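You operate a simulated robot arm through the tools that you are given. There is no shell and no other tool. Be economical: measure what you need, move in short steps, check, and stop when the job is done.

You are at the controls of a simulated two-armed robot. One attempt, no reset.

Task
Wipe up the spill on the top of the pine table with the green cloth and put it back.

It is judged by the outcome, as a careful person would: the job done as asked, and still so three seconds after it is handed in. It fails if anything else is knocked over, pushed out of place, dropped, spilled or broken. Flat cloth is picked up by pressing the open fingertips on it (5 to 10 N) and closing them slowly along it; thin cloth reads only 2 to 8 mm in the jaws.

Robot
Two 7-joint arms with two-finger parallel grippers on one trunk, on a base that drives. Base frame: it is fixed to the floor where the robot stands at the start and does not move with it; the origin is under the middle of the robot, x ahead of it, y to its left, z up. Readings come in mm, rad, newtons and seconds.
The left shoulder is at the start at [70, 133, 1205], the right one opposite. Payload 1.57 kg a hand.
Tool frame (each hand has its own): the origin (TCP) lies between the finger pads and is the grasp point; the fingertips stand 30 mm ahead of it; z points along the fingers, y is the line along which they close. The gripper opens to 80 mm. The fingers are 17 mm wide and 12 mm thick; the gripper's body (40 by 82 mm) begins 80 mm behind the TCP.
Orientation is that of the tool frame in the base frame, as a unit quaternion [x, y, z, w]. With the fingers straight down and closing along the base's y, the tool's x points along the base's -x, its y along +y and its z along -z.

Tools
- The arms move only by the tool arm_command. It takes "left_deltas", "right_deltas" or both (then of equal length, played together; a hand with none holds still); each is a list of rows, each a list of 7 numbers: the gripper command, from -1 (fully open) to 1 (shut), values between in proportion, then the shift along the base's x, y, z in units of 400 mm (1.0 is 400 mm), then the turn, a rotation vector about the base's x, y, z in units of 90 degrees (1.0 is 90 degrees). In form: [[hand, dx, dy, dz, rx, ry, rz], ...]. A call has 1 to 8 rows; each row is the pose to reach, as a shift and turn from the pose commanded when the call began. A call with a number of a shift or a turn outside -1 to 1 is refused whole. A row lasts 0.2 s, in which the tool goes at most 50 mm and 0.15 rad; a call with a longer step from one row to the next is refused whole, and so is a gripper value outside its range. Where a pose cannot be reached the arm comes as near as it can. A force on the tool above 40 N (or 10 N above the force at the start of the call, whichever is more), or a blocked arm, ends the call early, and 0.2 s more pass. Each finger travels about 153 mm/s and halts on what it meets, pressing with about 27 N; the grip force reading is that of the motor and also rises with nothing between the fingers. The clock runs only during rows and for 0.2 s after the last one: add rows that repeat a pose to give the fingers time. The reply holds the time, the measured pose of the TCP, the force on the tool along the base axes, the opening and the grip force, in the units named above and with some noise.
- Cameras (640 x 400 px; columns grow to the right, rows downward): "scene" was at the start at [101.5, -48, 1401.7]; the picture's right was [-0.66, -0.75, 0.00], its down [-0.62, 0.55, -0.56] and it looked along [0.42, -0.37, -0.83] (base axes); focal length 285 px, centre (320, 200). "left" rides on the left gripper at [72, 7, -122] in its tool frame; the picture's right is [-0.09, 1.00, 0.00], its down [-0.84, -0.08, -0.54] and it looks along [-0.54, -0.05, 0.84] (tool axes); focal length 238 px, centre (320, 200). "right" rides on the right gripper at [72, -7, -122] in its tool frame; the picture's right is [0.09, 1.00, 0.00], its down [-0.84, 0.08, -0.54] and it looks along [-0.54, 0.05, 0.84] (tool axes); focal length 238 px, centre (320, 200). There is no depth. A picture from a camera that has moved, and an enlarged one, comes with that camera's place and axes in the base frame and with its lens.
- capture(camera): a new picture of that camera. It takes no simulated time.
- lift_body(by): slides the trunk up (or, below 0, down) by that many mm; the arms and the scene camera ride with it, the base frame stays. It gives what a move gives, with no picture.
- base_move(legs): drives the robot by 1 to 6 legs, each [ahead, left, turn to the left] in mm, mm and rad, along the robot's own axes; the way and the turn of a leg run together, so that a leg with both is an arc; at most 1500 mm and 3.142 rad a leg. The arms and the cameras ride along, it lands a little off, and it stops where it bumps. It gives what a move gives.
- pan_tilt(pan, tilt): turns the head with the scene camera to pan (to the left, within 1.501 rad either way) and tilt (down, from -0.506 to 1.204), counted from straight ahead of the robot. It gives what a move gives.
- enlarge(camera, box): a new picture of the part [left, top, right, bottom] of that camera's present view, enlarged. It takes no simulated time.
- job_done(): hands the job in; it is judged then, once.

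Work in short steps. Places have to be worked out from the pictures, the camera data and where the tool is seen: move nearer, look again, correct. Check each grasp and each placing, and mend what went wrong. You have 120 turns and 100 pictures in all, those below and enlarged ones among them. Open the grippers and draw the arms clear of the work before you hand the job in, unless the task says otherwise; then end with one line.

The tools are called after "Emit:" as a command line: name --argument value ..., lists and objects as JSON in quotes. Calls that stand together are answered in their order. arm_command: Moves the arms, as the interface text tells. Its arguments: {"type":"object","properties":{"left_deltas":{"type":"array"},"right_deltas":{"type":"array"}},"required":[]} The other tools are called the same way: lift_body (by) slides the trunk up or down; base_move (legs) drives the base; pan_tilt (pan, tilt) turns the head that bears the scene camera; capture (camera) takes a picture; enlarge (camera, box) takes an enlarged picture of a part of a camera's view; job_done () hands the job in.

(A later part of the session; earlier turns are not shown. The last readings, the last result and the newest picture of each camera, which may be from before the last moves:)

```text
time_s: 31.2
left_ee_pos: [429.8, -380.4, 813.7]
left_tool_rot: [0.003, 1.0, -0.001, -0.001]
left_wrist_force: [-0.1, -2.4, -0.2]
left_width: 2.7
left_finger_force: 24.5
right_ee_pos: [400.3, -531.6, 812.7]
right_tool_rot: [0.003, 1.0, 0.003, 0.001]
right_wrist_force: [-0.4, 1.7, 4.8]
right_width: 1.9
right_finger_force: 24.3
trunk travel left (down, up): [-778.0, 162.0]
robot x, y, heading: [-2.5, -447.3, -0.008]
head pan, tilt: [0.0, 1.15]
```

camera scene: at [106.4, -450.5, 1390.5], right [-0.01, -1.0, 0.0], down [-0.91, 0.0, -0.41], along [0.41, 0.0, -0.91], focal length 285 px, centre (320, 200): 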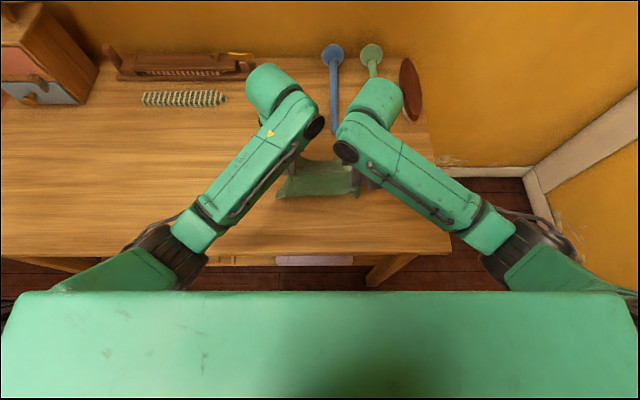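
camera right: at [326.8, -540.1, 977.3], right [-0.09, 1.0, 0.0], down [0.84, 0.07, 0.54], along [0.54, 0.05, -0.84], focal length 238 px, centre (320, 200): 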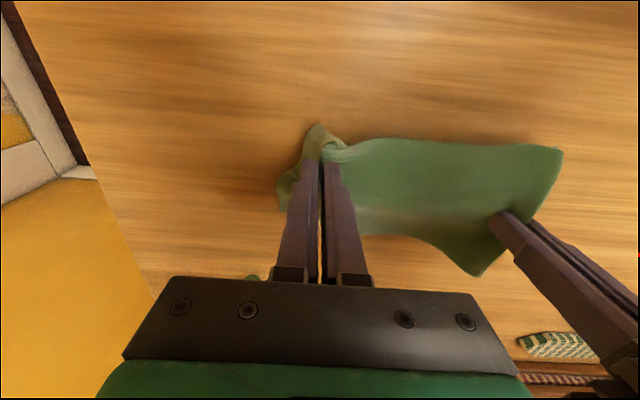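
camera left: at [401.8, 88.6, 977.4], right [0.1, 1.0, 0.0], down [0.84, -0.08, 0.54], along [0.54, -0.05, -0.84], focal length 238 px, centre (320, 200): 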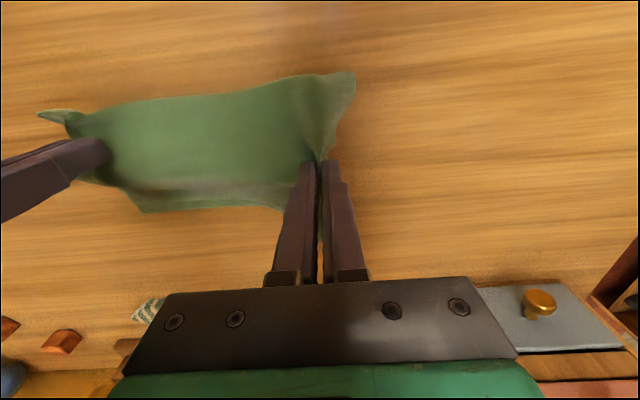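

Right contacts with 5 N, left is just touching. First a fore-aft sweep of the flat cloth over the spill, with slight extra press.

Emit:
arm_command --right_deltas '[[1, 0.04, 0, -0.002, 0, 0, 0], [1, 0.09, 0, -0.002, 0, 0, 0], [1, 0.04, 0, -0.002, 0, 0, 0], [1, -0.02, 0, -0.002, 0, 0, 0], [1, -0.07, 0, -0.002, 0, 0, 0], [1, -0.1, 0, -0.002, 0, 0, 0], [1, -0.05, 0, -0.002, 0, 0, 0], [1, 0, 0, -0.002, 0, 0, 0]]' --left_deltas '[[1, 0.04, -0.02, -0.005, 0, 0, 0], [1, 0.09, -0.02, -0.005, 0, 0, 0], [1, 0.04, -0.02, -0.005, 0, 0, 0], [1, -0.02, -0.02, -0.005, 0, 0, 0], [1, -0.07, -0.02, -0.005, 0, 0, 0], [1, -0.1, -0.02, -0.005, 0, 0, 0], [1, -0.05, -0.02, -0.005, 0, 0, 0], [1, 0, -0.02, -0.005, 0, 0, 0]]'

Emit:
capture --camera "right"

```text
time_s: 33.0
left_ee_pos: [429.0, -389.5, 811.8]
left_tool_rot: [0.002, 1.0, 0.001, 0.0]
left_wrist_force: [-0.2, 0.2, 1.5]
left_width: 2.7
left_finger_force: 23.9
right_ee_pos: [400.3, -533.2, 812.5]
right_tool_rot: [0.002, 1.0, 0.001, 0.0]
right_wrist_force: [-1.1, 0.3, 6.7]
right_width: 1.8
right_finger_force: 23.6
trunk travel left (down, up): [-778.0, 162.0]
robot x, y, heading: [-4.8, -450.8, -0.013]
head pan, tilt: [0.0, 1.15]
```

```text
65 pictures are left
camera right: at [328.0, -538.6, 934.5], right [-0.09, 1.0, 0.0], down [0.84, 0.07, 0.54], along [0.54, 0.05, -0.84], focal length 238 px, centre (320, 200)
```

right: 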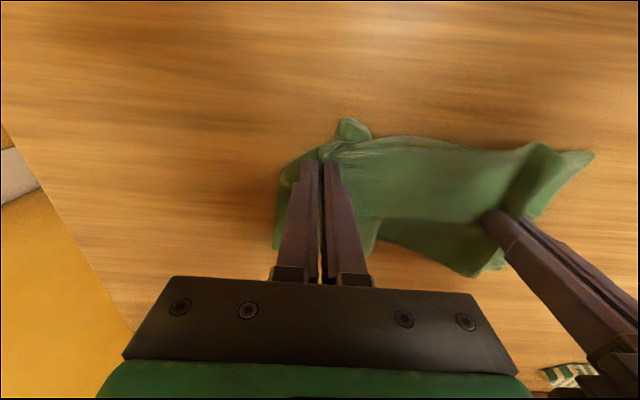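

Now I'll scrub the spill itself with the right pinched wad in y-strokes, the left hand moving in parallel.

Emit:
arm_command --right_deltas '[[1, -0.08, 0, -0.002, 0, 0, 0], [1, -0.08, 0.11, -0.002, 0, 0, 0], [1, -0.08, 0.225, -0.002, 0, 0, 0], [1, -0.045, 0.225, -0.002, 0, 0, 0], [1, -0.045, 0.11, -0.002, 0, 0, 0], [1, -0.045, 0, -0.002, 0, 0, 0], [1, -0.01, 0, -0.002, 0, 0, 0], [1, -0.01, 0.11, -0.002, 0, 0, 0]]' --left_deltas '[[1, -0.08, 0, -0.002, 0, 0, 0], [1, -0.08, 0.11, -0.002, 0, 0, 0], [1, -0.08, 0.225, -0.002, 0, 0, 0], [1, -0.045, 0.225, -0.002, 0, 0, 0], [1, -0.045, 0.11, -0.002, 0, 0, 0], [1, -0.045, 0, -0.002, 0, 0, 0], [1, -0.01, 0, -0.002, 0, 0, 0], [1, -0.01, 0.11, -0.002, 0, 0, 0]]'

Emit:
arm_command --right_deltas '[[1, 0, 0.115, 0, 0, 0, 0], [1, 0.035, 0.115, 0, 0, 0, 0], [1, 0.035, 0, 0, 0, 0, 0], [1, 0.035, -0.11, 0, 0, 0, 0], [1, 0.07, -0.11, 0, 0, 0, 0], [1, 0.07, 0, 0, 0, 0, 0], [1, 0.07, 0.115, 0, 0, 0, 0], [1, 0.105, 0.115, 0, 0, 0, 0]]' --left_deltas '[[1, 0, 0.115, 0, 0, 0, 0], [1, 0.035, 0.115, 0, 0, 0, 0], [1, 0.035, 0, 0, 0, 0, 0], [1, 0.035, -0.11, 0, 0, 0, 0], [1, 0.07, -0.11, 0, 0, 0, 0], [1, 0.07, 0, 0, 0, 0, 0], [1, 0.07, 0.115, 0, 0, 0, 0], [1, 0.105, 0.115, 0, 0, 0, 0]]'

Emit:
arm_command --right_deltas '[[1, 0, -0.11, 0, 0, 0, 0], [1, 0, -0.22, 0, 0, 0, 0], [1, 0.035, -0.22, 0, 0, 0, 0], [1, 0.035, -0.11, 0, 0, 0, 0], [1, 0.035, 0, 0, 0, 0, 0]]' --left_deltas '[[1, 0, -0.11, 0, 0, 0, 0], [1, 0, -0.22, 0, 0, 0, 0], [1, 0.035, -0.22, 0, 0, 0, 0], [1, 0.035, -0.11, 0, 0, 0, 0], [1, 0.035, 0, 0, 0, 0, 0]]'

Emit:
capture --camera "right"

```text
time_s: 34.8
left_ee_pos: [423.9, -343.0, 813.2]
left_tool_rot: [0.004, 1.0, 0.0, 0.001]
left_wrist_force: [0.8, 0.1, 2.4]
left_width: 3.1
left_finger_force: 24.0
right_ee_pos: [393.4, -488.3, 810.8]
right_tool_rot: [0.004, 1.0, -0.002, 0.001]
right_wrist_force: [1.6, -3.4, 14.8]
right_width: 2.1
right_finger_force: 23.5
trunk travel left (down, up): [-778.0, 162.0]
robot x, y, heading: [-3.2, -448.3, -0.007]
head pan, tilt: [0.0, 1.15]
```

```text
time_s: 35.3
left_ee_pos: [430.7, -299.6, 811.7]
left_tool_rot: [0.003, 1.0, 0.001, 0.0]
left_wrist_force: [-0.2, -0.2, 1.8]
left_width: 2.7
left_finger_force: 24.3
right_ee_pos: [400.9, -444.5, 811.4]
right_tool_rot: [0.001, 1.0, -0.002, 0.001]
right_wrist_force: [-4.2, 4.7, 20.7]
right_width: 1.9
right_finger_force: 24.2
trunk travel left (down, up): [-778.0, 162.0]
robot x, y, heading: [-3.2, -452.5, -0.005]
head pan, tilt: [0.0, 1.15]
stopped in row 2 (right hand): the force on the tool passed its limit (the readings are from after the stop); the commanded pose is now the measured one
```

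```text
time_s: 36.5
left_ee_pos: [443.3, -327.7, 812.2]
left_tool_rot: [0.008, 1.0, -0.005, 0.001]
left_wrist_force: [-1.2, -6.9, 5.1]
left_width: 2.9
left_finger_force: 24.2
right_ee_pos: [417.7, -485.7, 813.1]
right_tool_rot: [0.005, 1.0, -0.018, 0.007]
right_wrist_force: [-4.9, 7.0, 28.6]
right_width: 2.6
right_finger_force: 23.5
trunk travel left (down, up): [-778.0, 162.0]
robot x, y, heading: [-0.2, -446.2, -0.008]
head pan, tilt: [0.0, 1.15]
stopped in row 5 (right hand): the force on the tool passed its limit (the readings are from after the stop); the commanded pose is now the measured one
```

```text
64 pictures are left
camera right: at [344.3, -486.9, 933.3], right [-0.08, 1.0, -0.04], down [0.83, 0.09, 0.55], along [0.55, 0.01, -0.83], focal length 238 px, centre (320, 200)
```

right: 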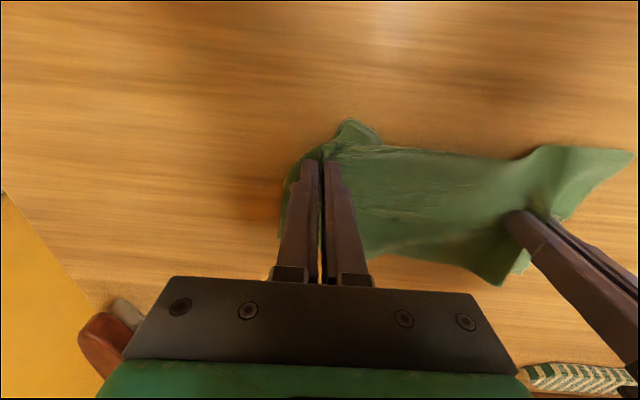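

The right hand is pressing up to 28 N; I'll raise it 2 mm, bring the left 12 mm closer to unload tension, and continue strokes on the far part of the spill.

Emit:
arm_command --right_deltas '[[1, 0, 0, 0.004, 0, 0, 0], [1, 0.01, 0.1, 0.004, 0, 0, 0], [1, 0.04, 0.1, 0.004, 0, 0, 0], [1, 0.04, 0, 0.004, 0, 0, 0], [1, 0.04, -0.11, 0.004, 0, 0, 0], [1, 0.075, -0.11, 0.004, 0, 0, 0], [1, 0.075, 0, 0.004, 0, 0, 0], [1, 0.075, 0.1, 0.004, 0, 0, 0]]' --left_deltas '[[1, 0, -0.03, 0.001, 0, 0, 0], [1, 0.01, 0.07, 0.001, 0, 0, 0], [1, 0.04, 0.07, 0.001, 0, 0, 0], [1, 0.04, -0.03, 0.001, 0, 0, 0], [1, 0.04, -0.14, 0.001, 0, 0, 0], [1, 0.075, -0.14, 0.001, 0, 0, 0], [1, 0.075, -0.03, 0.001, 0, 0, 0], [1, 0.075, 0.07, 0.001, 0, 0, 0]]'

```text
time_s: 37.0
left_ee_pos: [443.3, -329.4, 812.0]
left_tool_rot: [0.007, 1.0, -0.005, 0.002]
left_wrist_force: [-2.8, -11.5, 8.7]
left_width: 3.0
left_finger_force: 24.2
right_ee_pos: [419.2, -488.7, 813.4]
right_tool_rot: [0.009, 1.0, -0.026, 0.013]
right_wrist_force: [-8.8, 15.3, 31.3]
right_width: 2.2
right_finger_force: 24.1
trunk travel left (down, up): [-778.0, 162.0]
robot x, y, heading: [-0.1, -450.4, -0.006]
head pan, tilt: [0.0, 1.15]
stopped in row 2 (right hand): the force on the tool passed its limit (the readings are from after the stop); the commanded pose is now the measured one
```

Opposing y forces show the cloth has become taut between the hands, and right is pressed. I'll raise the right and bring the hands closer before carrying on.

Emit:
arm_command --right_deltas '[[1, 0, 0.01, 0.01, 0, 0, 0], [1, 0, 0.02, 0.025, 0, 0, 0], [1, 0, 0.02, 0.025, 0, 0, 0]]' --left_deltas '[[1, 0, -0.01, 0.01, 0, 0, 0], [1, 0, -0.02, 0.025, 0, 0, 0], [1, 0, -0.02, 0.025, 0, 0, 0]]'

Emit:
capture --camera "scene"

```text
time_s: 37.8
left_ee_pos: [445.9, -332.3, 814.9]
left_tool_rot: [-0.001, 1.0, -0.001, -0.005]
left_wrist_force: [-0.3, -24.0, 0.0]
left_width: 3.2
left_finger_force: 24.4
right_ee_pos: [424.1, -495.5, 813.9]
right_tool_rot: [0.015, 0.999, -0.035, 0.01]
right_wrist_force: [-0.1, 23.9, -0.6]
right_width: 3.0
right_finger_force: 24.1
trunk travel left (down, up): [-778.0, 162.0]
robot x, y, heading: [-1.0, -447.8, -0.007]
head pan, tilt: [0.0, 1.15]
```

```text
63 pictures are left
camera scene: at [106.1, -451.6, 1390.2], right [-0.01, -1.0, 0.0], down [-0.91, 0.01, -0.41], along [0.41, 0.0, -0.91], focal length 285 px, centre (320, 200)
```

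scene: 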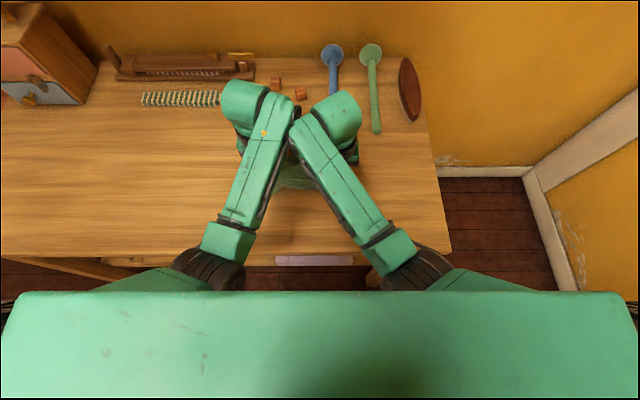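

The two forearms touch each other in this symmetric pose, straining the cloth. I'll shift both hands back to the right, where they were clear, staying slightly raised.

Emit:
arm_command --right_deltas '[[1, -0.02, -0.04, 0.01, 0, 0, 0], [1, -0.04, -0.1, 0.02, 0, 0, 0], [1, -0.06, -0.16, 0.02, 0, 0, 0], [1, -0.06, -0.16, 0.02, 0, 0, 0]]' --left_deltas '[[1, -0.02, -0.04, 0.01, 0, 0, 0], [1, -0.04, -0.1, 0.02, 0, 0, 0], [1, -0.06, -0.16, 0.02, 0, 0, 0], [1, -0.06, -0.16, 0.02, 0, 0, 0]]'

Emit:
capture --camera "scene"

Emit:
capture --camera "right"

```text
time_s: 38.8
left_ee_pos: [432.8, -367.3, 821.0]
left_tool_rot: [-0.004, 1.0, 0.028, 0.004]
left_wrist_force: [-4.7, -38.1, 1.4]
left_width: 5.7
left_finger_force: 25.5
right_ee_pos: [399.6, -541.1, 826.9]
right_tool_rot: [0.006, 1.0, -0.02, 0.01]
right_wrist_force: [3.9, 37.8, -2.4]
right_width: 2.4
right_finger_force: 24.2
trunk travel left (down, up): [-778.0, 162.0]
robot x, y, heading: [-0.6, -450.8, -0.008]
head pan, tilt: [0.0, 1.15]
```

```text
62 pictures are left
camera scene: at [106.3, -451.0, 1390.5], right [-0.01, -1.0, 0.0], down [-0.91, 0.01, -0.41], along [0.41, 0.0, -0.91], focal length 285 px, centre (320, 200)
```

scene: 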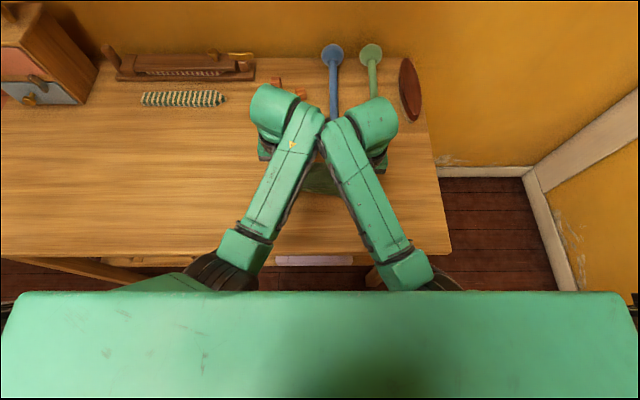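

```text
61 pictures are left
camera right: at [325.1, -541.4, 947.6], right [-0.08, 1.0, -0.04], down [0.83, 0.09, 0.55], along [0.56, 0.01, -0.83], focal length 238 px, centre (320, 200)
```

right: 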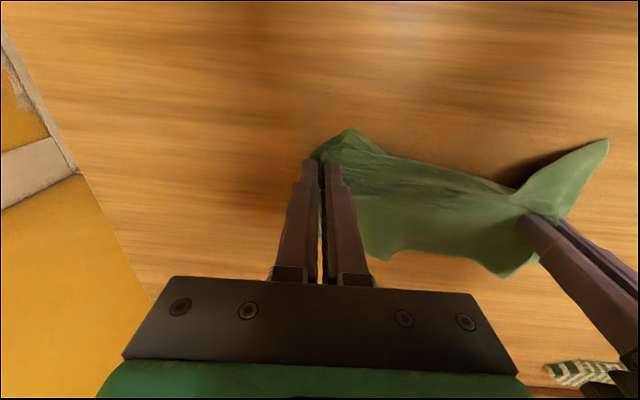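

The elbows have swung in and still clash, so two-handed work here is bad. I'll release with the left, retract it, and go on with the right hand alone.

Emit:
arm_command --left_deltas '[[0.6, 0, 0.0, 0, 0, 0, 0], [0.2, 0, 0.02, 0, 0, 0, 0], [-0.3, 0, 0.04, 0.02, 0, 0, 0], [-0.3, 0, 0.06, 0.08, 0, 0, 0], [-0.3, 0, 0.12, 0.16, 0, 0, 0], [-0.3, -0.02, 0.22, 0.2, 0, 0, 0]]'

Emit:
capture --camera "right"

Emit:
capture --camera "scene"

```text
time_s: 40.0
left_ee_pos: [425.0, -266.0, 861.2]
left_tool_rot: [-0.021, 0.995, 0.101, -0.008]
left_wrist_force: [-0.1, -0.1, 0.4]
left_width: 52.1
left_finger_force: 0.0
left hand out of reach, approached as far as the arm can: row 5, 6
right_ee_pos: [399.5, -543.8, 825.5]
right_tool_rot: [0.009, 1.0, -0.027, 0.008]
right_wrist_force: [-0.2, 0.2, 0.0]
right_width: 1.8
right_finger_force: 23.1
trunk travel left (down, up): [-778.0, 162.0]
robot x, y, heading: [1.0, -446.4, -0.012]
head pan, tilt: [0.0, 1.15]
stopped in row 6 (left hand): the arm was blocked; the commanded pose is now the measured one
```

```text
60 pictures are left
camera right: at [325.3, -542.9, 946.9], right [-0.07, 1.0, -0.06], down [0.83, 0.09, 0.55], along [0.55, -0.01, -0.83], focal length 238 px, centre (320, 200)
```

right: 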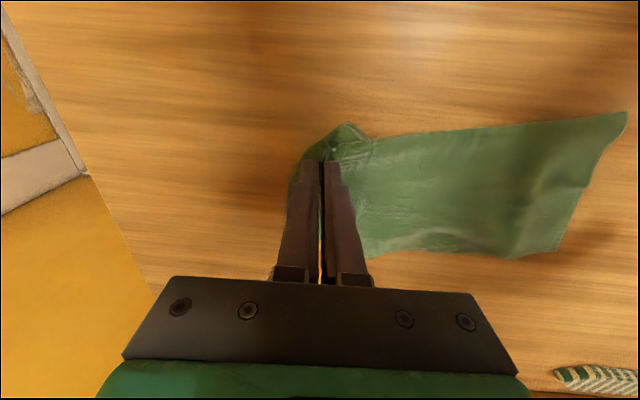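

```text
59 pictures are left
camera scene: at [107.1, -449.3, 1390.4], right [-0.01, -1.0, 0.0], down [-0.91, 0.01, -0.41], along [0.41, 0.0, -0.91], focal length 285 px, centre (320, 200)
```

scene: 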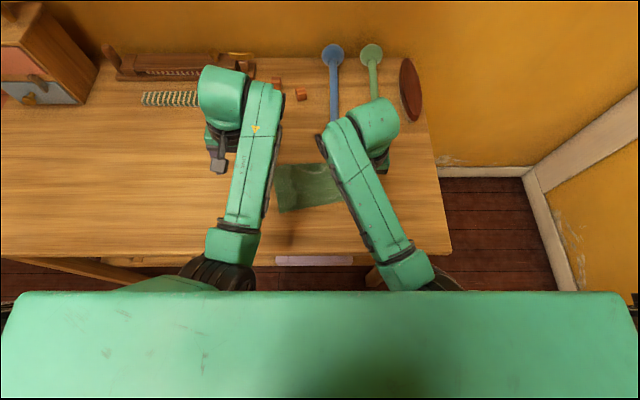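

The cloth now lies flat, held by the right hand only. I'll raise the left hand gently out of the way.

Emit:
arm_command --left_deltas '[[-0.3, 0, 0, 0.08, 0, 0, 0], [-0.3, 0, 0.03, 0.18, 0, 0, 0], [-0.3, 0, 0.08, 0.28, 0, 0, 0], [-0.3, 0, 0.15, 0.37, 0, 0, 0], [-0.3, 0, 0.22, 0.45, 0, 0, 0], [-0.3, 0, 0.22, 0.45, 0, 0, 0]]'

Emit:
capture --camera "scene"

Emit:
capture --camera "left"

```text
time_s: 40.5
left_ee_pos: [425.3, -180.3, 900.6]
left_tool_rot: [-0.052, 0.98, 0.194, -0.013]
left_wrist_force: [-0.3, 0.5, 0.1]
left_width: 52.1
left_finger_force: 0.2
left hand out of reach, approached as far as the arm can: row 2
right_ee_pos: [400.0, -544.4, 824.8]
right_tool_rot: [0.009, 1.0, -0.027, 0.008]
right_wrist_force: [-0.5, 0.1, 0.5]
right_width: 1.8
right_finger_force: 23.5
trunk travel left (down, up): [-778.0, 162.0]
robot x, y, heading: [-2.5, -453.2, -0.006]
head pan, tilt: [0.0, 1.15]
stopped in row 2 (left hand): the arm was blocked; the commanded pose is now the measured one
```

```text
58 pictures are left
camera scene: at [107.3, -449.8, 1390.4], right [-0.01, -1.0, 0.0], down [-0.91, 0.01, -0.41], along [0.41, 0.0, -0.91], focal length 285 px, centre (320, 200)
```

scene: 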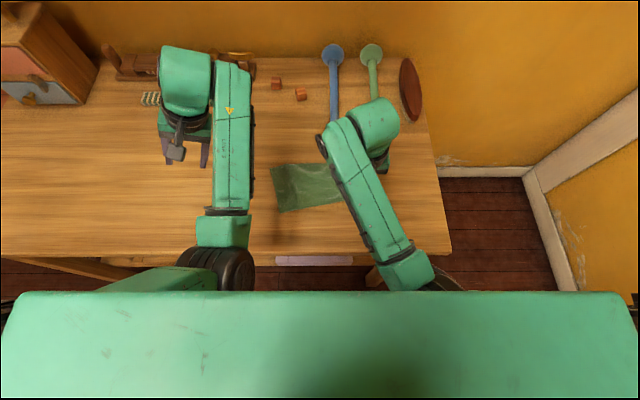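

```text
57 pictures are left
camera left: at [358.1, -228.9, 1016.2], right [0.0, 0.93, 0.38], down [0.86, -0.19, 0.47], along [0.51, 0.33, -0.8], focal length 238 px, centre (320, 200)
```

left: 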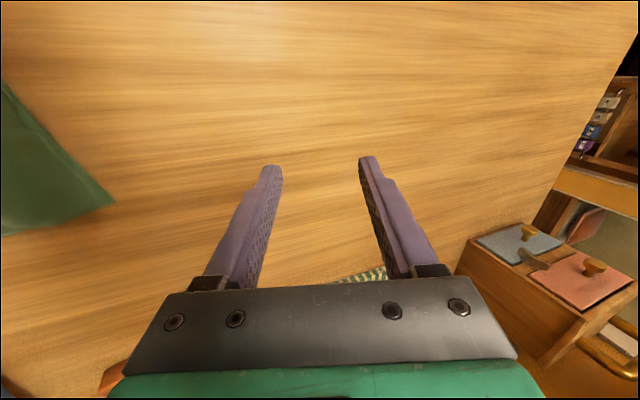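

The left arm is clear of the right now (slightly tilted, harmless). I'll lower the right and keep wiping, mostly with strokes covering x 370–460.

Emit:
arm_command --right_deltas '[[1, 0, 0, -0.02, 0, 0, 0], [1, 0, 0, -0.03, 0, 0, 0], [1, 0, 0, -0.032, 0, 0, 0]]'

```text
time_s: 41.3
left_ee_pos: [423.9, -182.8, 901.2]
left_tool_rot: [-0.051, 0.98, 0.195, -0.012]
left_wrist_force: [-0.6, 0.1, -0.9]
left_width: 51.8
left_finger_force: 0.0
right_ee_pos: [398.8, -544.5, 813.4]
right_tool_rot: [0.009, 1.0, -0.026, 0.009]
right_wrist_force: [0.8, 0.0, 5.2]
right_width: 2.1
right_finger_force: 23.9
trunk travel left (down, up): [-778.0, 162.0]
robot x, y, heading: [1.4, -451.2, -0.006]
head pan, tilt: [0.0, 1.15]
```

5 N contact. Wiping strokes across the far part first.

Emit:
arm_command --right_deltas '[[1, 0.1, 0, 0, 0, 0, 0], [1, 0.15, 0.02, 0, 0, 0, 0], [1, 0.15, 0.13, 0, 0, 0, 0], [1, 0.15, 0.24, 0, 0, 0, 0], [1, 0.115, 0.24, 0, 0, 0, 0], [1, 0.115, 0.13, 0, 0, 0, 0], [1, 0.115, 0.02, 0, 0, 0, 0], [1, 0.08, 0.02, 0, 0, 0, 0]]'

Emit:
arm_command --right_deltas '[[1, 0, 0.11, 0, 0, 0, 0], [1, 0, 0.22, 0, 0, 0, 0], [1, -0.035, 0.22, 0, 0, 0, 0], [1, -0.035, 0.11, 0, 0, 0, 0], [1, -0.035, 0, 0, 0, 0, 0], [1, -0.07, 0, 0, 0, 0, 0], [1, -0.07, 0.11, 0, 0, 0, 0], [1, -0.07, 0.22, 0, 0, 0, 0]]'

Emit:
capture --camera "right"

```text
time_s: 42.0
left_ee_pos: [422.8, -182.8, 902.7]
left_tool_rot: [-0.051, 0.98, 0.194, -0.011]
left_wrist_force: [0.7, 0.8, -0.8]
left_width: 51.8
left_finger_force: 0.0
right_ee_pos: [460.3, -537.3, 812.7]
right_tool_rot: [0.018, 0.998, -0.052, 0.013]
right_wrist_force: [-5.7, 0.6, 25.8]
right_width: 1.8
right_finger_force: 23.9
trunk travel left (down, up): [-778.0, 162.0]
robot x, y, heading: [0.3, -450.7, -0.003]
head pan, tilt: [0.0, 1.15]
stopped in row 3 (right hand): the force on the tool passed its limit (the readings are from after the stop); the commanded pose is now the measured one
```

```text
time_s: 42.3
left_ee_pos: [424.6, -181.6, 901.7]
left_tool_rot: [-0.052, 0.98, 0.194, -0.011]
left_wrist_force: [-1.1, 0.4, -1.0]
left_width: 51.9
left_finger_force: 0.0
right_ee_pos: [463.3, -537.5, 812.9]
right_tool_rot: [0.019, 0.998, -0.06, 0.016]
right_wrist_force: [-2.7, 1.0, 16.2]
right_width: 1.8
right_finger_force: 23.8
trunk travel left (down, up): [-778.0, 162.0]
robot x, y, heading: [-2.1, -448.8, -0.003]
head pan, tilt: [0.0, 1.15]
stopped in row 1 (right hand): the force on the tool passed its limit (the readings are from after the stop); the commanded pose is now the measured one
```

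```text
56 pictures are left
camera right: at [387.0, -526.7, 932.2], right [-0.05, 0.99, -0.12], down [0.82, 0.11, 0.56], along [0.57, -0.07, -0.82], focal length 238 px, centre (320, 200)
```

right: 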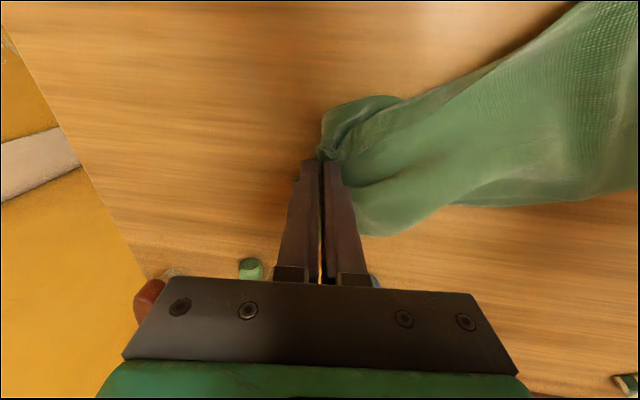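

The right hand is tilting, likely at a joint limit, and the cloth looks raised on its left. Checking with the scene view.

Emit:
capture --camera "scene"

Emit:
capture --camera "left"

```text
55 pictures are left
camera scene: at [103.6, -450.5, 1390.7], right [-0.01, -1.0, 0.0], down [-0.91, 0.01, -0.41], along [0.41, 0.0, -0.91], focal length 285 px, centre (320, 200)
```

scene: 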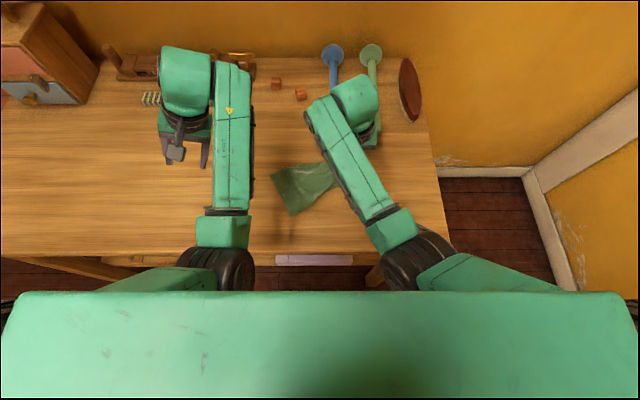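

```text
54 pictures are left
camera left: at [355.3, -229.3, 1017.0], right [-0.01, 0.93, 0.38], down [0.86, -0.19, 0.47], along [0.51, 0.33, -0.8], focal length 238 px, centre (320, 200)
```

left: 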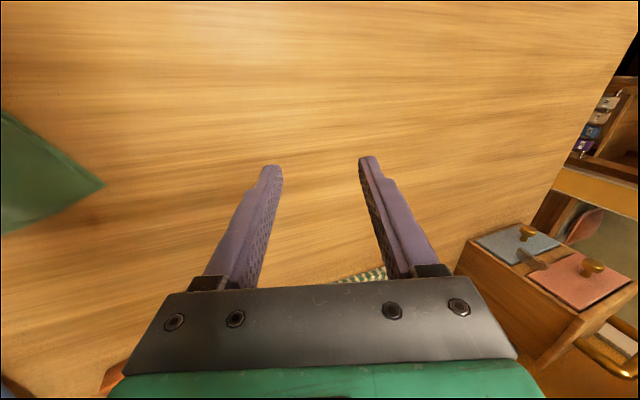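

Cloth is fine on the table. The hand straight ahead forces the elbow inward, so I'll lift the right, level the tool, and drive the base 130 mm left to put the spill on the right arm's own side.

Emit:
arm_command --right_deltas '[[1, 0, -0.03, 0.03, 0.02, 0.0, 0.005], [1, -0.02, -0.08, 0.07, 0.04, 0.01, 0.01], [1, -0.04, -0.14, 0.1, 0.06, 0.015, 0.02], [1, -0.06, -0.16, 0.1, 0.076, 0.02, 0.025]]'

Emit:
base_move --legs '[[0, 130, 0]]'

Emit:
capture --camera "scene"

```text
time_s: 43.3
left_ee_pos: [425.7, -183.2, 900.7]
left_tool_rot: [-0.051, 0.979, 0.195, -0.011]
left_wrist_force: [0.6, -0.4, 0.4]
left_width: 52.0
left_finger_force: 0.1
right_ee_pos: [439.8, -600.1, 852.7]
right_tool_rot: [-0.002, 1.0, 0.0, -0.002]
right_wrist_force: [0.1, 0.1, 0.6]
right_width: 1.7
right_finger_force: 23.2
trunk travel left (down, up): [-778.0, 162.0]
robot x, y, heading: [-5.1, -450.0, -0.009]
head pan, tilt: [0.0, 1.15]
```

```text
time_s: 44.6
left_ee_pos: [425.5, -51.7, 901.7]
left_tool_rot: [-0.053, 0.979, 0.195, -0.012]
left_wrist_force: [-0.2, 0.0, 0.6]
left_width: 52.1
left_finger_force: 0.0
right_ee_pos: [441.0, -469.4, 853.3]
right_tool_rot: [-0.003, 1.0, 0.0, -0.002]
right_wrist_force: [0.8, -0.3, 0.1]
right_width: 1.8
right_finger_force: 23.5
trunk travel left (down, up): [-778.0, 162.0]
robot x, y, heading: [2.3, -319.6, -0.002]
head pan, tilt: [0.0, 1.15]
```

```text
53 pictures are left
camera scene: at [107.1, -322.2, 1390.5], right [0.0, -1.0, 0.0], down [-0.91, 0.0, -0.41], along [0.41, 0.0, -0.91], focal length 285 px, centre (320, 200)
```

scene: 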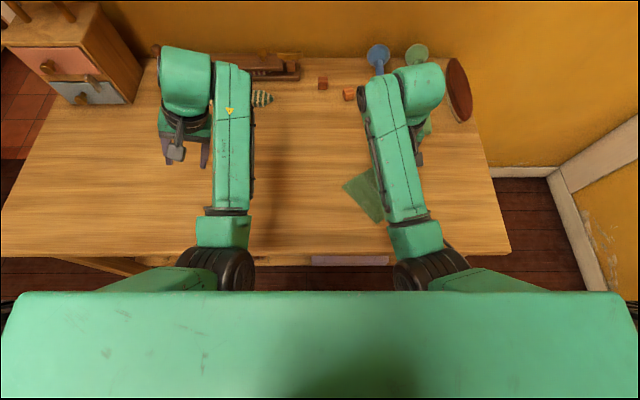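

Tool is level again. Moving to the far-right corner of the spill and lowering.

Emit:
arm_command --right_deltas '[[1, 0.01, -0.08, 0, 0, 0, 0], [1, 0.03, -0.15, -0.02, 0, 0, 0], [1, 0.03, -0.15, -0.07, 0, 0, 0], [1, 0.03, -0.15, -0.095, 0, 0, 0], [1, 0.03, -0.15, -0.1, 0, 0, 0]]'

Emit:
capture --camera "right"

```text
time_s: 45.8
left_ee_pos: [423.0, -49.3, 902.1]
left_tool_rot: [-0.053, 0.979, 0.194, -0.011]
left_wrist_force: [0.0, -0.6, 0.0]
left_width: 52.1
left_finger_force: 0.0
right_ee_pos: [455.1, -528.3, 814.8]
right_tool_rot: [-0.003, 1.0, -0.002, 0.002]
right_wrist_force: [2.4, 0.4, 24.7]
right_width: 1.8
right_finger_force: 23.4
trunk travel left (down, up): [-778.0, 162.0]
robot x, y, heading: [-0.7, -321.8, -0.005]
head pan, tilt: [0.0, 1.15]
```

```text
52 pictures are left
camera right: at [381.1, -535.4, 937.2], right [-0.1, 1.0, 0.0], down [0.83, 0.08, 0.55], along [0.54, 0.05, -0.84], focal length 238 px, centre (320, 200)
```

right: 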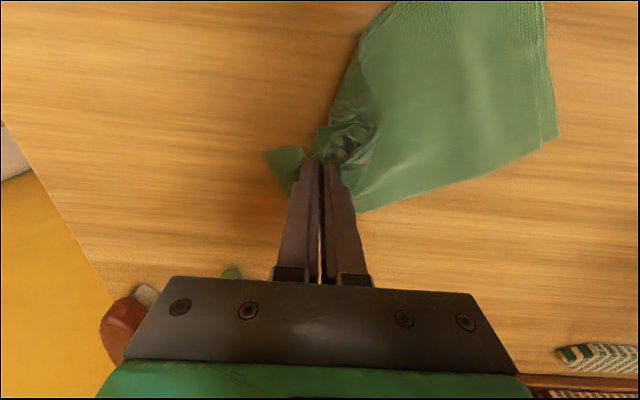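

A bunched bit under the tips gives 25 N, so I ease up 2.5 mm and stroke over the spill in x, stepping in y.

Emit:
arm_command --right_deltas '[[1, 0, 0, 0.006, 0, 0, 0], [1, -0.1, 0.01, 0.006, 0, 0, 0], [1, -0.2, 0.02, 0.006, 0, 0, 0], [1, -0.23, 0.05, 0.006, 0, 0, 0], [1, -0.12, 0.05, 0.006, 0, 0, 0], [1, -0.01, 0.05, 0.006, 0, 0, 0], [1, -0.01, 0.085, 0.006, 0, 0, 0], [1, -0.12, 0.085, 0.006, 0, 0, 0]]'

Emit:
capture --camera "right"

```text
time_s: 47.6
left_ee_pos: [423.4, -48.8, 902.2]
left_tool_rot: [-0.053, 0.98, 0.194, -0.012]
left_wrist_force: [-0.9, -0.8, 0.4]
left_width: 51.8
left_finger_force: 0.1
right_ee_pos: [404.9, -493.8, 815.9]
right_tool_rot: [-0.003, 1.0, -0.001, -0.002]
right_wrist_force: [2.9, 0.5, 5.9]
right_width: 2.0
right_finger_force: 23.6
trunk travel left (down, up): [-778.0, 162.0]
robot x, y, heading: [-0.6, -320.8, -0.004]
head pan, tilt: [0.0, 1.15]
```

```text
51 pictures are left
camera right: at [332.6, -500.3, 938.0], right [-0.1, 1.0, 0.0], down [0.84, 0.08, 0.54], along [0.54, 0.05, -0.84], focal length 238 px, centre (320, 200)
```

right: 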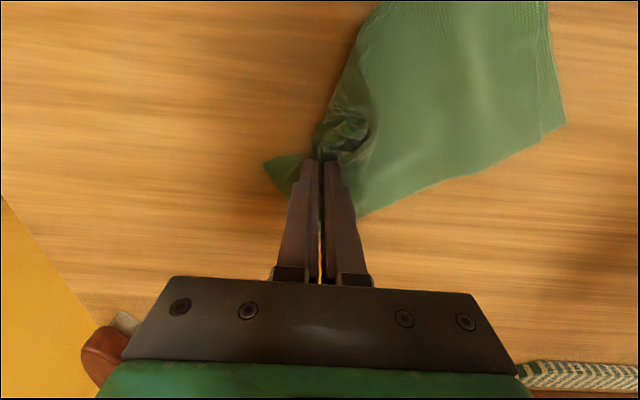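

Smooth now with ~6 N. Continuing across the rest of the spill.

Emit:
arm_command --right_deltas '[[1, -0.09, 0, 0, 0, 0, 0], [1, -0.09, 0.035, 0, 0, 0, 0], [1, 0.02, 0.035, 0, 0, 0, 0], [1, 0.12, 0.035, 0, 0, 0, 0], [1, 0.12, 0.07, 0, 0, 0, 0], [1, 0.01, 0.07, 0, 0, 0, 0], [1, -0.09, 0.07, 0, 0, 0, 0], [1, -0.09, 0.105, 0, 0, 0, 0]]'

Emit:
arm_command --right_deltas '[[1, 0.1, 0, 0, 0, 0, 0], [1, 0.2, 0, 0, 0, 0, 0], [1, 0.2, 0.035, 0, 0, 0, 0], [1, 0.1, 0.035, 0, 0, 0, 0], [1, 0, 0.035, 0, 0, 0, 0], [1, 0.04, 0.1, 0.05, 0, 0, 0], [1, 0.06, 0.2, 0.1, 0, 0, 0], [1, 0.06, 0.32, 0.12, 0, 0, 0]]'

Emit:
capture --camera "right"

Emit:
pan_tilt --pan -0.5 --tilt 1.1

Emit:
capture --camera "scene"

```text
time_s: 49.4
left_ee_pos: [425.0, -49.7, 900.1]
left_tool_rot: [-0.053, 0.98, 0.193, -0.012]
left_wrist_force: [-0.1, -0.2, -0.2]
left_width: 51.9
left_finger_force: 0.1
right_ee_pos: [375.6, -470.6, 816.4]
right_tool_rot: [0.0, 1.0, -0.02, 0.003]
right_wrist_force: [-0.5, -1.2, 1.9]
right_width: 1.7
right_finger_force: 23.7
trunk travel left (down, up): [-778.0, 162.0]
robot x, y, heading: [0.2, -320.3, -0.006]
head pan, tilt: [0.0, 1.15]
```

```text
time_s: 49.7
left_ee_pos: [422.5, -51.9, 902.4]
left_tool_rot: [-0.053, 0.98, 0.193, -0.011]
left_wrist_force: [-0.1, 0.7, -0.5]
left_width: 52.0
left_finger_force: 0.1
right_ee_pos: [375.3, -472.1, 814.1]
right_tool_rot: [-0.003, 1.0, -0.027, 0.002]
right_wrist_force: [-1.4, -0.4, 15.2]
right_width: 1.9
right_finger_force: 23.6
trunk travel left (down, up): [-778.0, 162.0]
robot x, y, heading: [0.3, -317.8, -0.005]
head pan, tilt: [0.0, 1.15]
stopped in row 1 (right hand): the force on the tool passed its limit (the readings are from after the stop); the commanded pose is now the measured one
```

```text
50 pictures are left
camera right: at [302.1, -471.8, 936.7], right [-0.1, 0.99, -0.05], down [0.83, 0.11, 0.54], along [0.54, 0.01, -0.84], focal length 238 px, centre (320, 200)
```

right: 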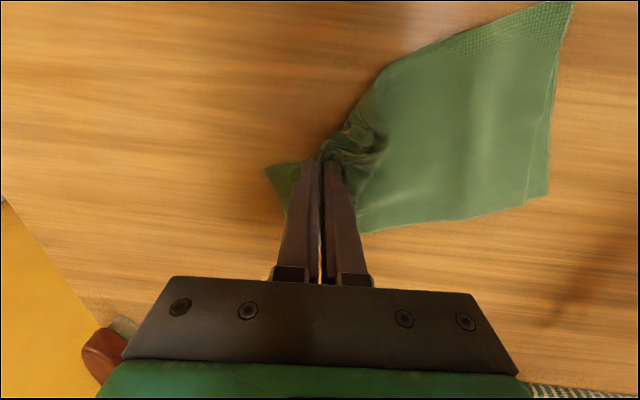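

```text
time_s: 50.6
left_ee_pos: [424.0, -52.2, 901.9]
left_tool_rot: [-0.053, 0.979, 0.196, -0.012]
left_wrist_force: [-0.8, 0.2, 0.6]
left_width: 52.0
left_finger_force: 0.1
right_ee_pos: [375.7, -470.5, 815.3]
right_tool_rot: [-0.003, 1.0, -0.027, 0.002]
right_wrist_force: [2.5, -6.6, 25.9]
right_width: 1.9
right_finger_force: 23.6
trunk travel left (down, up): [-778.0, 162.0]
robot x, y, heading: [-0.8, -317.5, -0.0]
head pan, tilt: [-0.499, 1.1]
```

```text
49 pictures are left
camera scene: at [100.2, -351.2, 1394.0], right [-0.48, -0.88, 0.0], down [-0.78, 0.43, -0.46], along [0.4, -0.22, -0.89], focal length 285 px, centre (320, 200)
```

scene: 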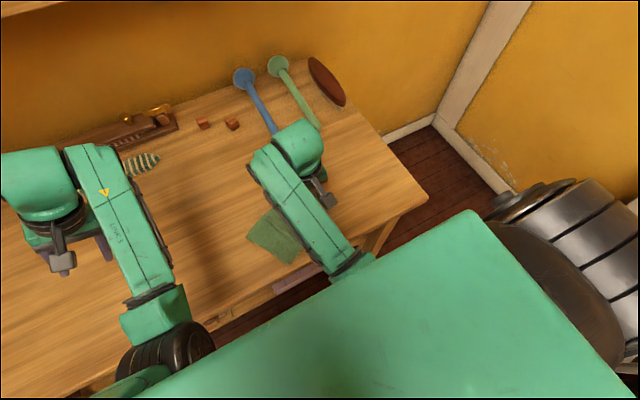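

The arm again jams when tucked in. I'll lift the right, level it, drive the base 120 mm left, and inspect the spill place, which uncovers as the cloth rides along.

Emit:
arm_command --right_deltas '[[1, 0, -0.02, 0.03, 0.01, 0, 0], [1, 0.02, -0.03, 0.08, 0.03, 0, 0], [1, 0.05, -0.03, 0.13, 0.034, 0, 0], [1, 0.05, -0.03, 0.16, 0.034, 0, 0]]'

Emit:
base_move --legs '[[0, 130, 0]]'

Emit:
capture --camera "scene"

Emit:
capture --camera "right"

```text
time_s: 51.6
left_ee_pos: [425.1, -51.3, 900.4]
left_tool_rot: [-0.053, 0.979, 0.195, -0.012]
left_wrist_force: [-0.1, -0.2, 0.8]
left_width: 52.1
left_finger_force: 0.0
right_ee_pos: [389.9, -551.0, 862.3]
right_tool_rot: [0.008, 0.996, -0.089, -0.008]
right_wrist_force: [-0.2, 0.4, 0.9]
right_width: 1.8
right_finger_force: 23.7
right hand out of reach, approached as far as the arm can: row 4
trunk travel left (down, up): [-778.0, 162.0]
robot x, y, heading: [-2.1, -322.5, -0.001]
head pan, tilt: [-0.499, 1.1]
stopped in row 4 (right hand): the arm was blocked; the commanded pose is now the measured one
```

```text
time_s: 52.9
left_ee_pos: [426.8, 73.7, 902.3]
left_tool_rot: [-0.052, 0.979, 0.194, -0.012]
left_wrist_force: [1.1, -0.1, -1.1]
left_width: 52.2
left_finger_force: 0.1
right_ee_pos: [389.1, -423.9, 861.9]
right_tool_rot: [0.009, 0.996, -0.088, -0.01]
right_wrist_force: [0.1, 0.8, 0.0]
right_width: 1.7
right_finger_force: 23.8
trunk travel left (down, up): [-778.0, 162.0]
robot x, y, heading: [2.0, -189.9, -0.009]
head pan, tilt: [-0.499, 1.1]
```

```text
48 pictures are left
camera scene: at [103.5, -224.2, 1393.6], right [-0.49, -0.87, 0.0], down [-0.78, 0.43, -0.45], along [0.4, -0.22, -0.89], focal length 285 px, centre (320, 200)
```

scene: 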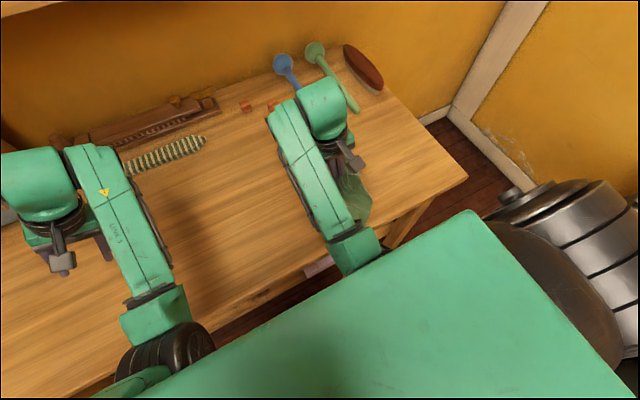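

```text
47 pictures are left
camera right: at [319.6, -407.6, 984.2], right [-0.08, 0.98, -0.17], down [0.85, 0.16, 0.51], along [0.52, -0.11, -0.85], focal length 238 px, centre (320, 200)
```

right: 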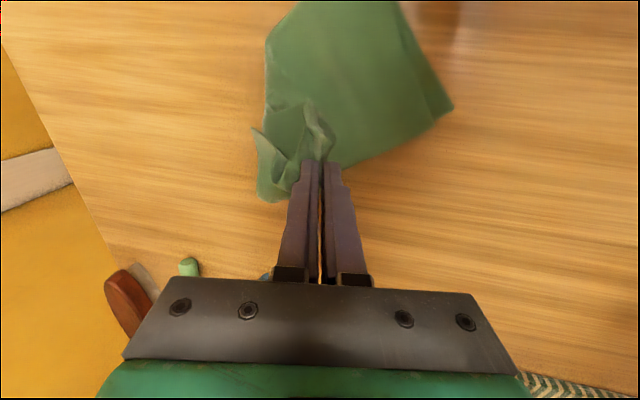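

Both elbows have drifted into a tucked, jammed posture. I'll unwind the right arm toward its starting posture: up, outward and back, with the tool levelled.

Emit:
arm_command --right_deltas '[[1, -0.03, -0.05, 0.06, 0.02, 0, 0], [1, -0.06, -0.1, 0.12, 0.04, 0, 0], [1, -0.09, -0.16, 0.18, 0.06, 0, 0], [1, -0.13, -0.22, 0.24, 0.08, 0, 0], [1, -0.17, -0.28, 0.29, 0.1, 0, 0], [1, -0.2, -0.34, 0.32, 0.113, 0, 0.01], [1, -0.2, -0.34, 0.32, 0.113, 0, 0.01]]'

Emit:
capture --camera "scene"

Emit:
capture --camera "right"

```text
time_s: 53.4
left_ee_pos: [426.0, 74.2, 900.8]
left_tool_rot: [-0.051, 0.979, 0.195, -0.012]
left_wrist_force: [-0.3, -0.2, -0.8]
left_width: 51.9
left_finger_force: 0.1
right_ee_pos: [364.5, -520.0, 902.8]
right_tool_rot: [0.029, 0.988, -0.154, -0.018]
right_wrist_force: [-1.0, 0.0, -0.8]
right_width: 1.6
right_finger_force: 23.5
right hand out of reach, approached as far as the arm can: row 2
trunk travel left (down, up): [-778.0, 162.0]
robot x, y, heading: [-1.8, -191.9, -0.003]
head pan, tilt: [-0.499, 1.1]
stopped in row 2 (right hand): the arm was blocked; the commanded pose is now the measured one
```

```text
46 pictures are left
camera scene: at [103.6, -224.5, 1393.6], right [-0.49, -0.87, 0.0], down [-0.78, 0.43, -0.45], along [0.4, -0.22, -0.89], focal length 285 px, centre (320, 200)
```

scene: 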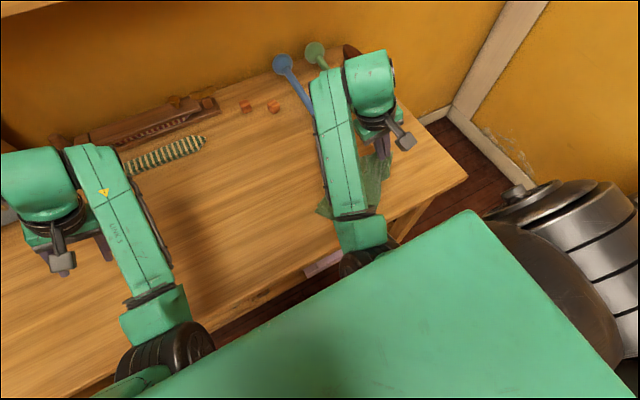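

```text
45 pictures are left
camera right: at [297.4, -484.8, 1022.7], right [-0.04, 0.95, -0.3], down [0.86, 0.19, 0.47], along [0.5, -0.24, -0.83], focal length 238 px, centre (320, 200)
```

right: 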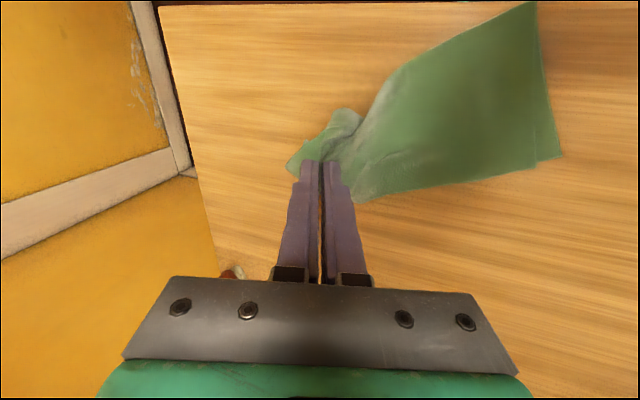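

The arm's own joints seem to be at a limit when close in. I'll try extending it forward and a little up, with a gradual re-level, to let the elbow unfold.

Emit:
arm_command --right_deltas '[[1, 0.06, 0, 0, 0.03, 0, 0], [1, 0.12, 0.0, 0.02, 0.07, 0, 0.01], [1, 0.18, 0, 0.04, 0.12, -0.01, 0.02], [1, 0.22, 0, 0.05, 0.16, -0.02, 0.03], [1, 0.22, 0, 0.05, 0.19, -0.02, 0.035], [1, 0.22, 0, 0.05, 0.19, -0.02, 0.035]]'

Emit:
capture --camera "scene"

```text
time_s: 54.8
left_ee_pos: [427.3, 76.7, 901.8]
left_tool_rot: [-0.051, 0.979, 0.195, -0.012]
left_wrist_force: [-0.1, 0.1, 0.2]
left_width: 51.9
left_finger_force: 0.1
right_ee_pos: [452.2, -517.8, 920.7]
right_tool_rot: [0.0, 1.0, -0.004, -0.002]
right_wrist_force: [0.0, -0.5, -0.7]
right_width: 1.7
right_finger_force: 23.0
trunk travel left (down, up): [-778.0, 162.0]
robot x, y, heading: [2.1, -191.0, -0.003]
head pan, tilt: [-0.499, 1.1]
```

```text
44 pictures are left
camera scene: at [103.6, -222.9, 1393.6], right [-0.49, -0.87, 0.0], down [-0.78, 0.43, -0.45], along [0.4, -0.22, -0.89], focal length 285 px, centre (320, 200)
```

scene: 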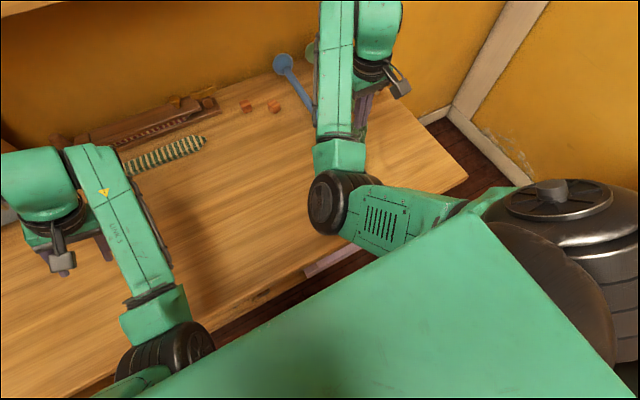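

That worked: tool level and the elbow free. So working more extended is better. Let me view the spill area now from the right camera and the scene.

Emit:
capture --camera "right"

Emit:
pan_tilt --pan -0.75 --tilt 1.0

Emit:
capture --camera "scene"

```text
43 pictures are left
camera right: at [380.0, -523.2, 1044.3], right [-0.09, 1.0, -0.01], down [0.84, 0.08, 0.54], along [0.54, 0.04, -0.84], focal length 238 px, centre (320, 200)
```

right: 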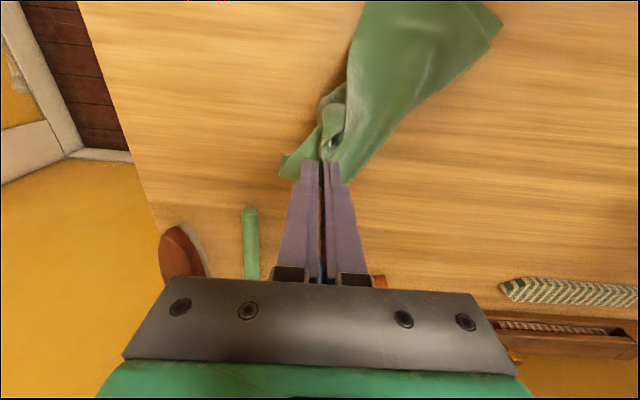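

```text
time_s: 55.6
left_ee_pos: [426.9, 75.9, 902.0]
left_tool_rot: [-0.051, 0.979, 0.195, -0.012]
left_wrist_force: [0.5, 0.3, 0.3]
left_width: 52.1
left_finger_force: 0.1
right_ee_pos: [452.0, -518.5, 922.1]
right_tool_rot: [0.0, 1.0, -0.004, -0.002]
right_wrist_force: [0.3, -0.9, 0.7]
right_width: 1.6
right_finger_force: 23.6
trunk travel left (down, up): [-778.0, 162.0]
robot x, y, heading: [-0.1, -193.0, -0.005]
head pan, tilt: [-0.75, 1.0]
```

```text
42 pictures are left
camera scene: at [99.1, -240.1, 1400.2], right [-0.69, -0.73, 0.0], down [-0.61, 0.58, -0.54], along [0.39, -0.37, -0.84], focal length 285 px, centre (320, 200)
```

scene: 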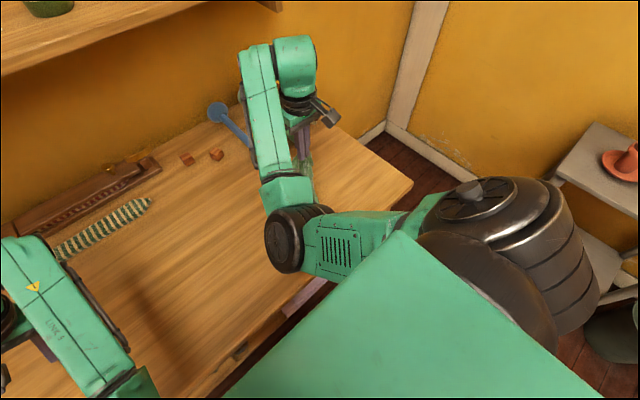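

Cloth still covers the spot. I'll raise the hand so the cloth hangs free, then back the base up 100 mm for a better working distance.

Emit:
arm_command --right_deltas '[[1, 0.02, 0.02, 0.1, 0, 0, 0], [1, 0.04, 0.05, 0.2, 0, 0, 0], [1, 0.05, 0.08, 0.3, 0, 0, 0], [1, 0.05, 0.08, 0.3, 0, 0, 0]]'

Emit:
base_move --legs '[[-100, 0, 0]]'

Emit:
arm_command --right_deltas '[[1, 0.05, 0.08, 0, 0, 0, 0], [1, 0.1, 0.16, 0, 0, 0, 0], [1, 0.15, 0.24, 0, 0, 0, 0], [1, 0.2, 0.32, 0, 0, 0, 0], [1, 0.25, 0.4, 0, 0, 0, 0], [1, 0.25, 0.4, 0, 0, 0, 0]]'

Emit:
capture --camera "scene"

Emit:
capture --camera "right"

```text
time_s: 56.6
left_ee_pos: [428.4, 76.1, 900.9]
left_tool_rot: [-0.052, 0.979, 0.195, -0.012]
left_wrist_force: [-0.2, 0.3, -0.1]
left_width: 52.0
left_finger_force: 0.0
right_ee_pos: [485.0, -501.3, 1041.9]
right_tool_rot: [0.0, 1.0, -0.004, -0.004]
right_wrist_force: [0.3, 0.0, -0.2]
right_width: 2.0
right_finger_force: 23.5
right hand out of reach, approached as far as the arm can: row 2, 3, 4
trunk travel left (down, up): [-778.0, 162.0]
robot x, y, heading: [-3.7, -192.0, -0.007]
head pan, tilt: [-0.75, 1.0]
```

```text
time_s: 57.7
left_ee_pos: [327.7, 76.2, 900.8]
left_tool_rot: [-0.051, 0.979, 0.195, -0.013]
left_wrist_force: [1.4, 0.1, 0.2]
left_width: 51.9
left_finger_force: 0.1
right_ee_pos: [385.2, -502.1, 1041.2]
right_tool_rot: [0.001, 1.0, -0.005, -0.003]
right_wrist_force: [0.4, -0.2, -1.0]
right_width: 1.6
right_finger_force: 23.3
trunk travel left (down, up): [-778.0, 162.0]
robot x, y, heading: [-100.7, -189.4, 0.002]
head pan, tilt: [-0.75, 1.0]
```

```text
time_s: 59.1
left_ee_pos: [326.5, 76.2, 901.0]
left_tool_rot: [-0.051, 0.979, 0.195, -0.012]
left_wrist_force: [-0.4, -0.3, 0.9]
left_width: 52.0
left_finger_force: 0.2
right_ee_pos: [486.1, -341.3, 1041.9]
right_tool_rot: [0.001, 1.0, -0.004, -0.002]
right_wrist_force: [-0.3, 0.2, -0.6]
right_width: 1.6
right_finger_force: 23.1
right hand out of reach, approached as far as the arm can: row 1, 2, 3
trunk travel left (down, up): [-778.0, 162.0]
robot x, y, heading: [-96.3, -189.8, -0.008]
head pan, tilt: [-0.75, 1.0]
```

```text
41 pictures are left
camera scene: at [-1.4, -239.9, 1400.2], right [-0.69, -0.73, 0.0], down [-0.61, 0.58, -0.54], along [0.39, -0.37, -0.84], focal length 285 px, centre (320, 200)
```

scene: 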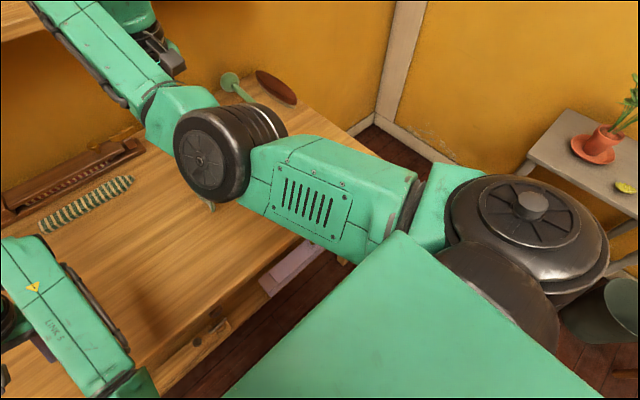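

```text
40 pictures are left
camera right: at [414.8, -345.6, 1163.0], right [-0.09, 1.0, -0.01], down [0.84, 0.08, 0.54], along [0.54, 0.04, -0.84], focal length 238 px, centre (320, 200)
```

right: 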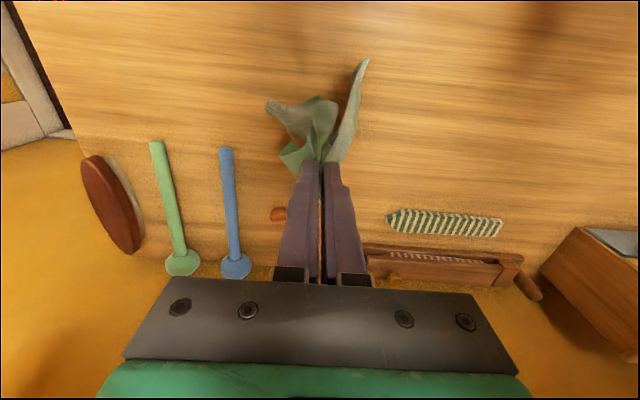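

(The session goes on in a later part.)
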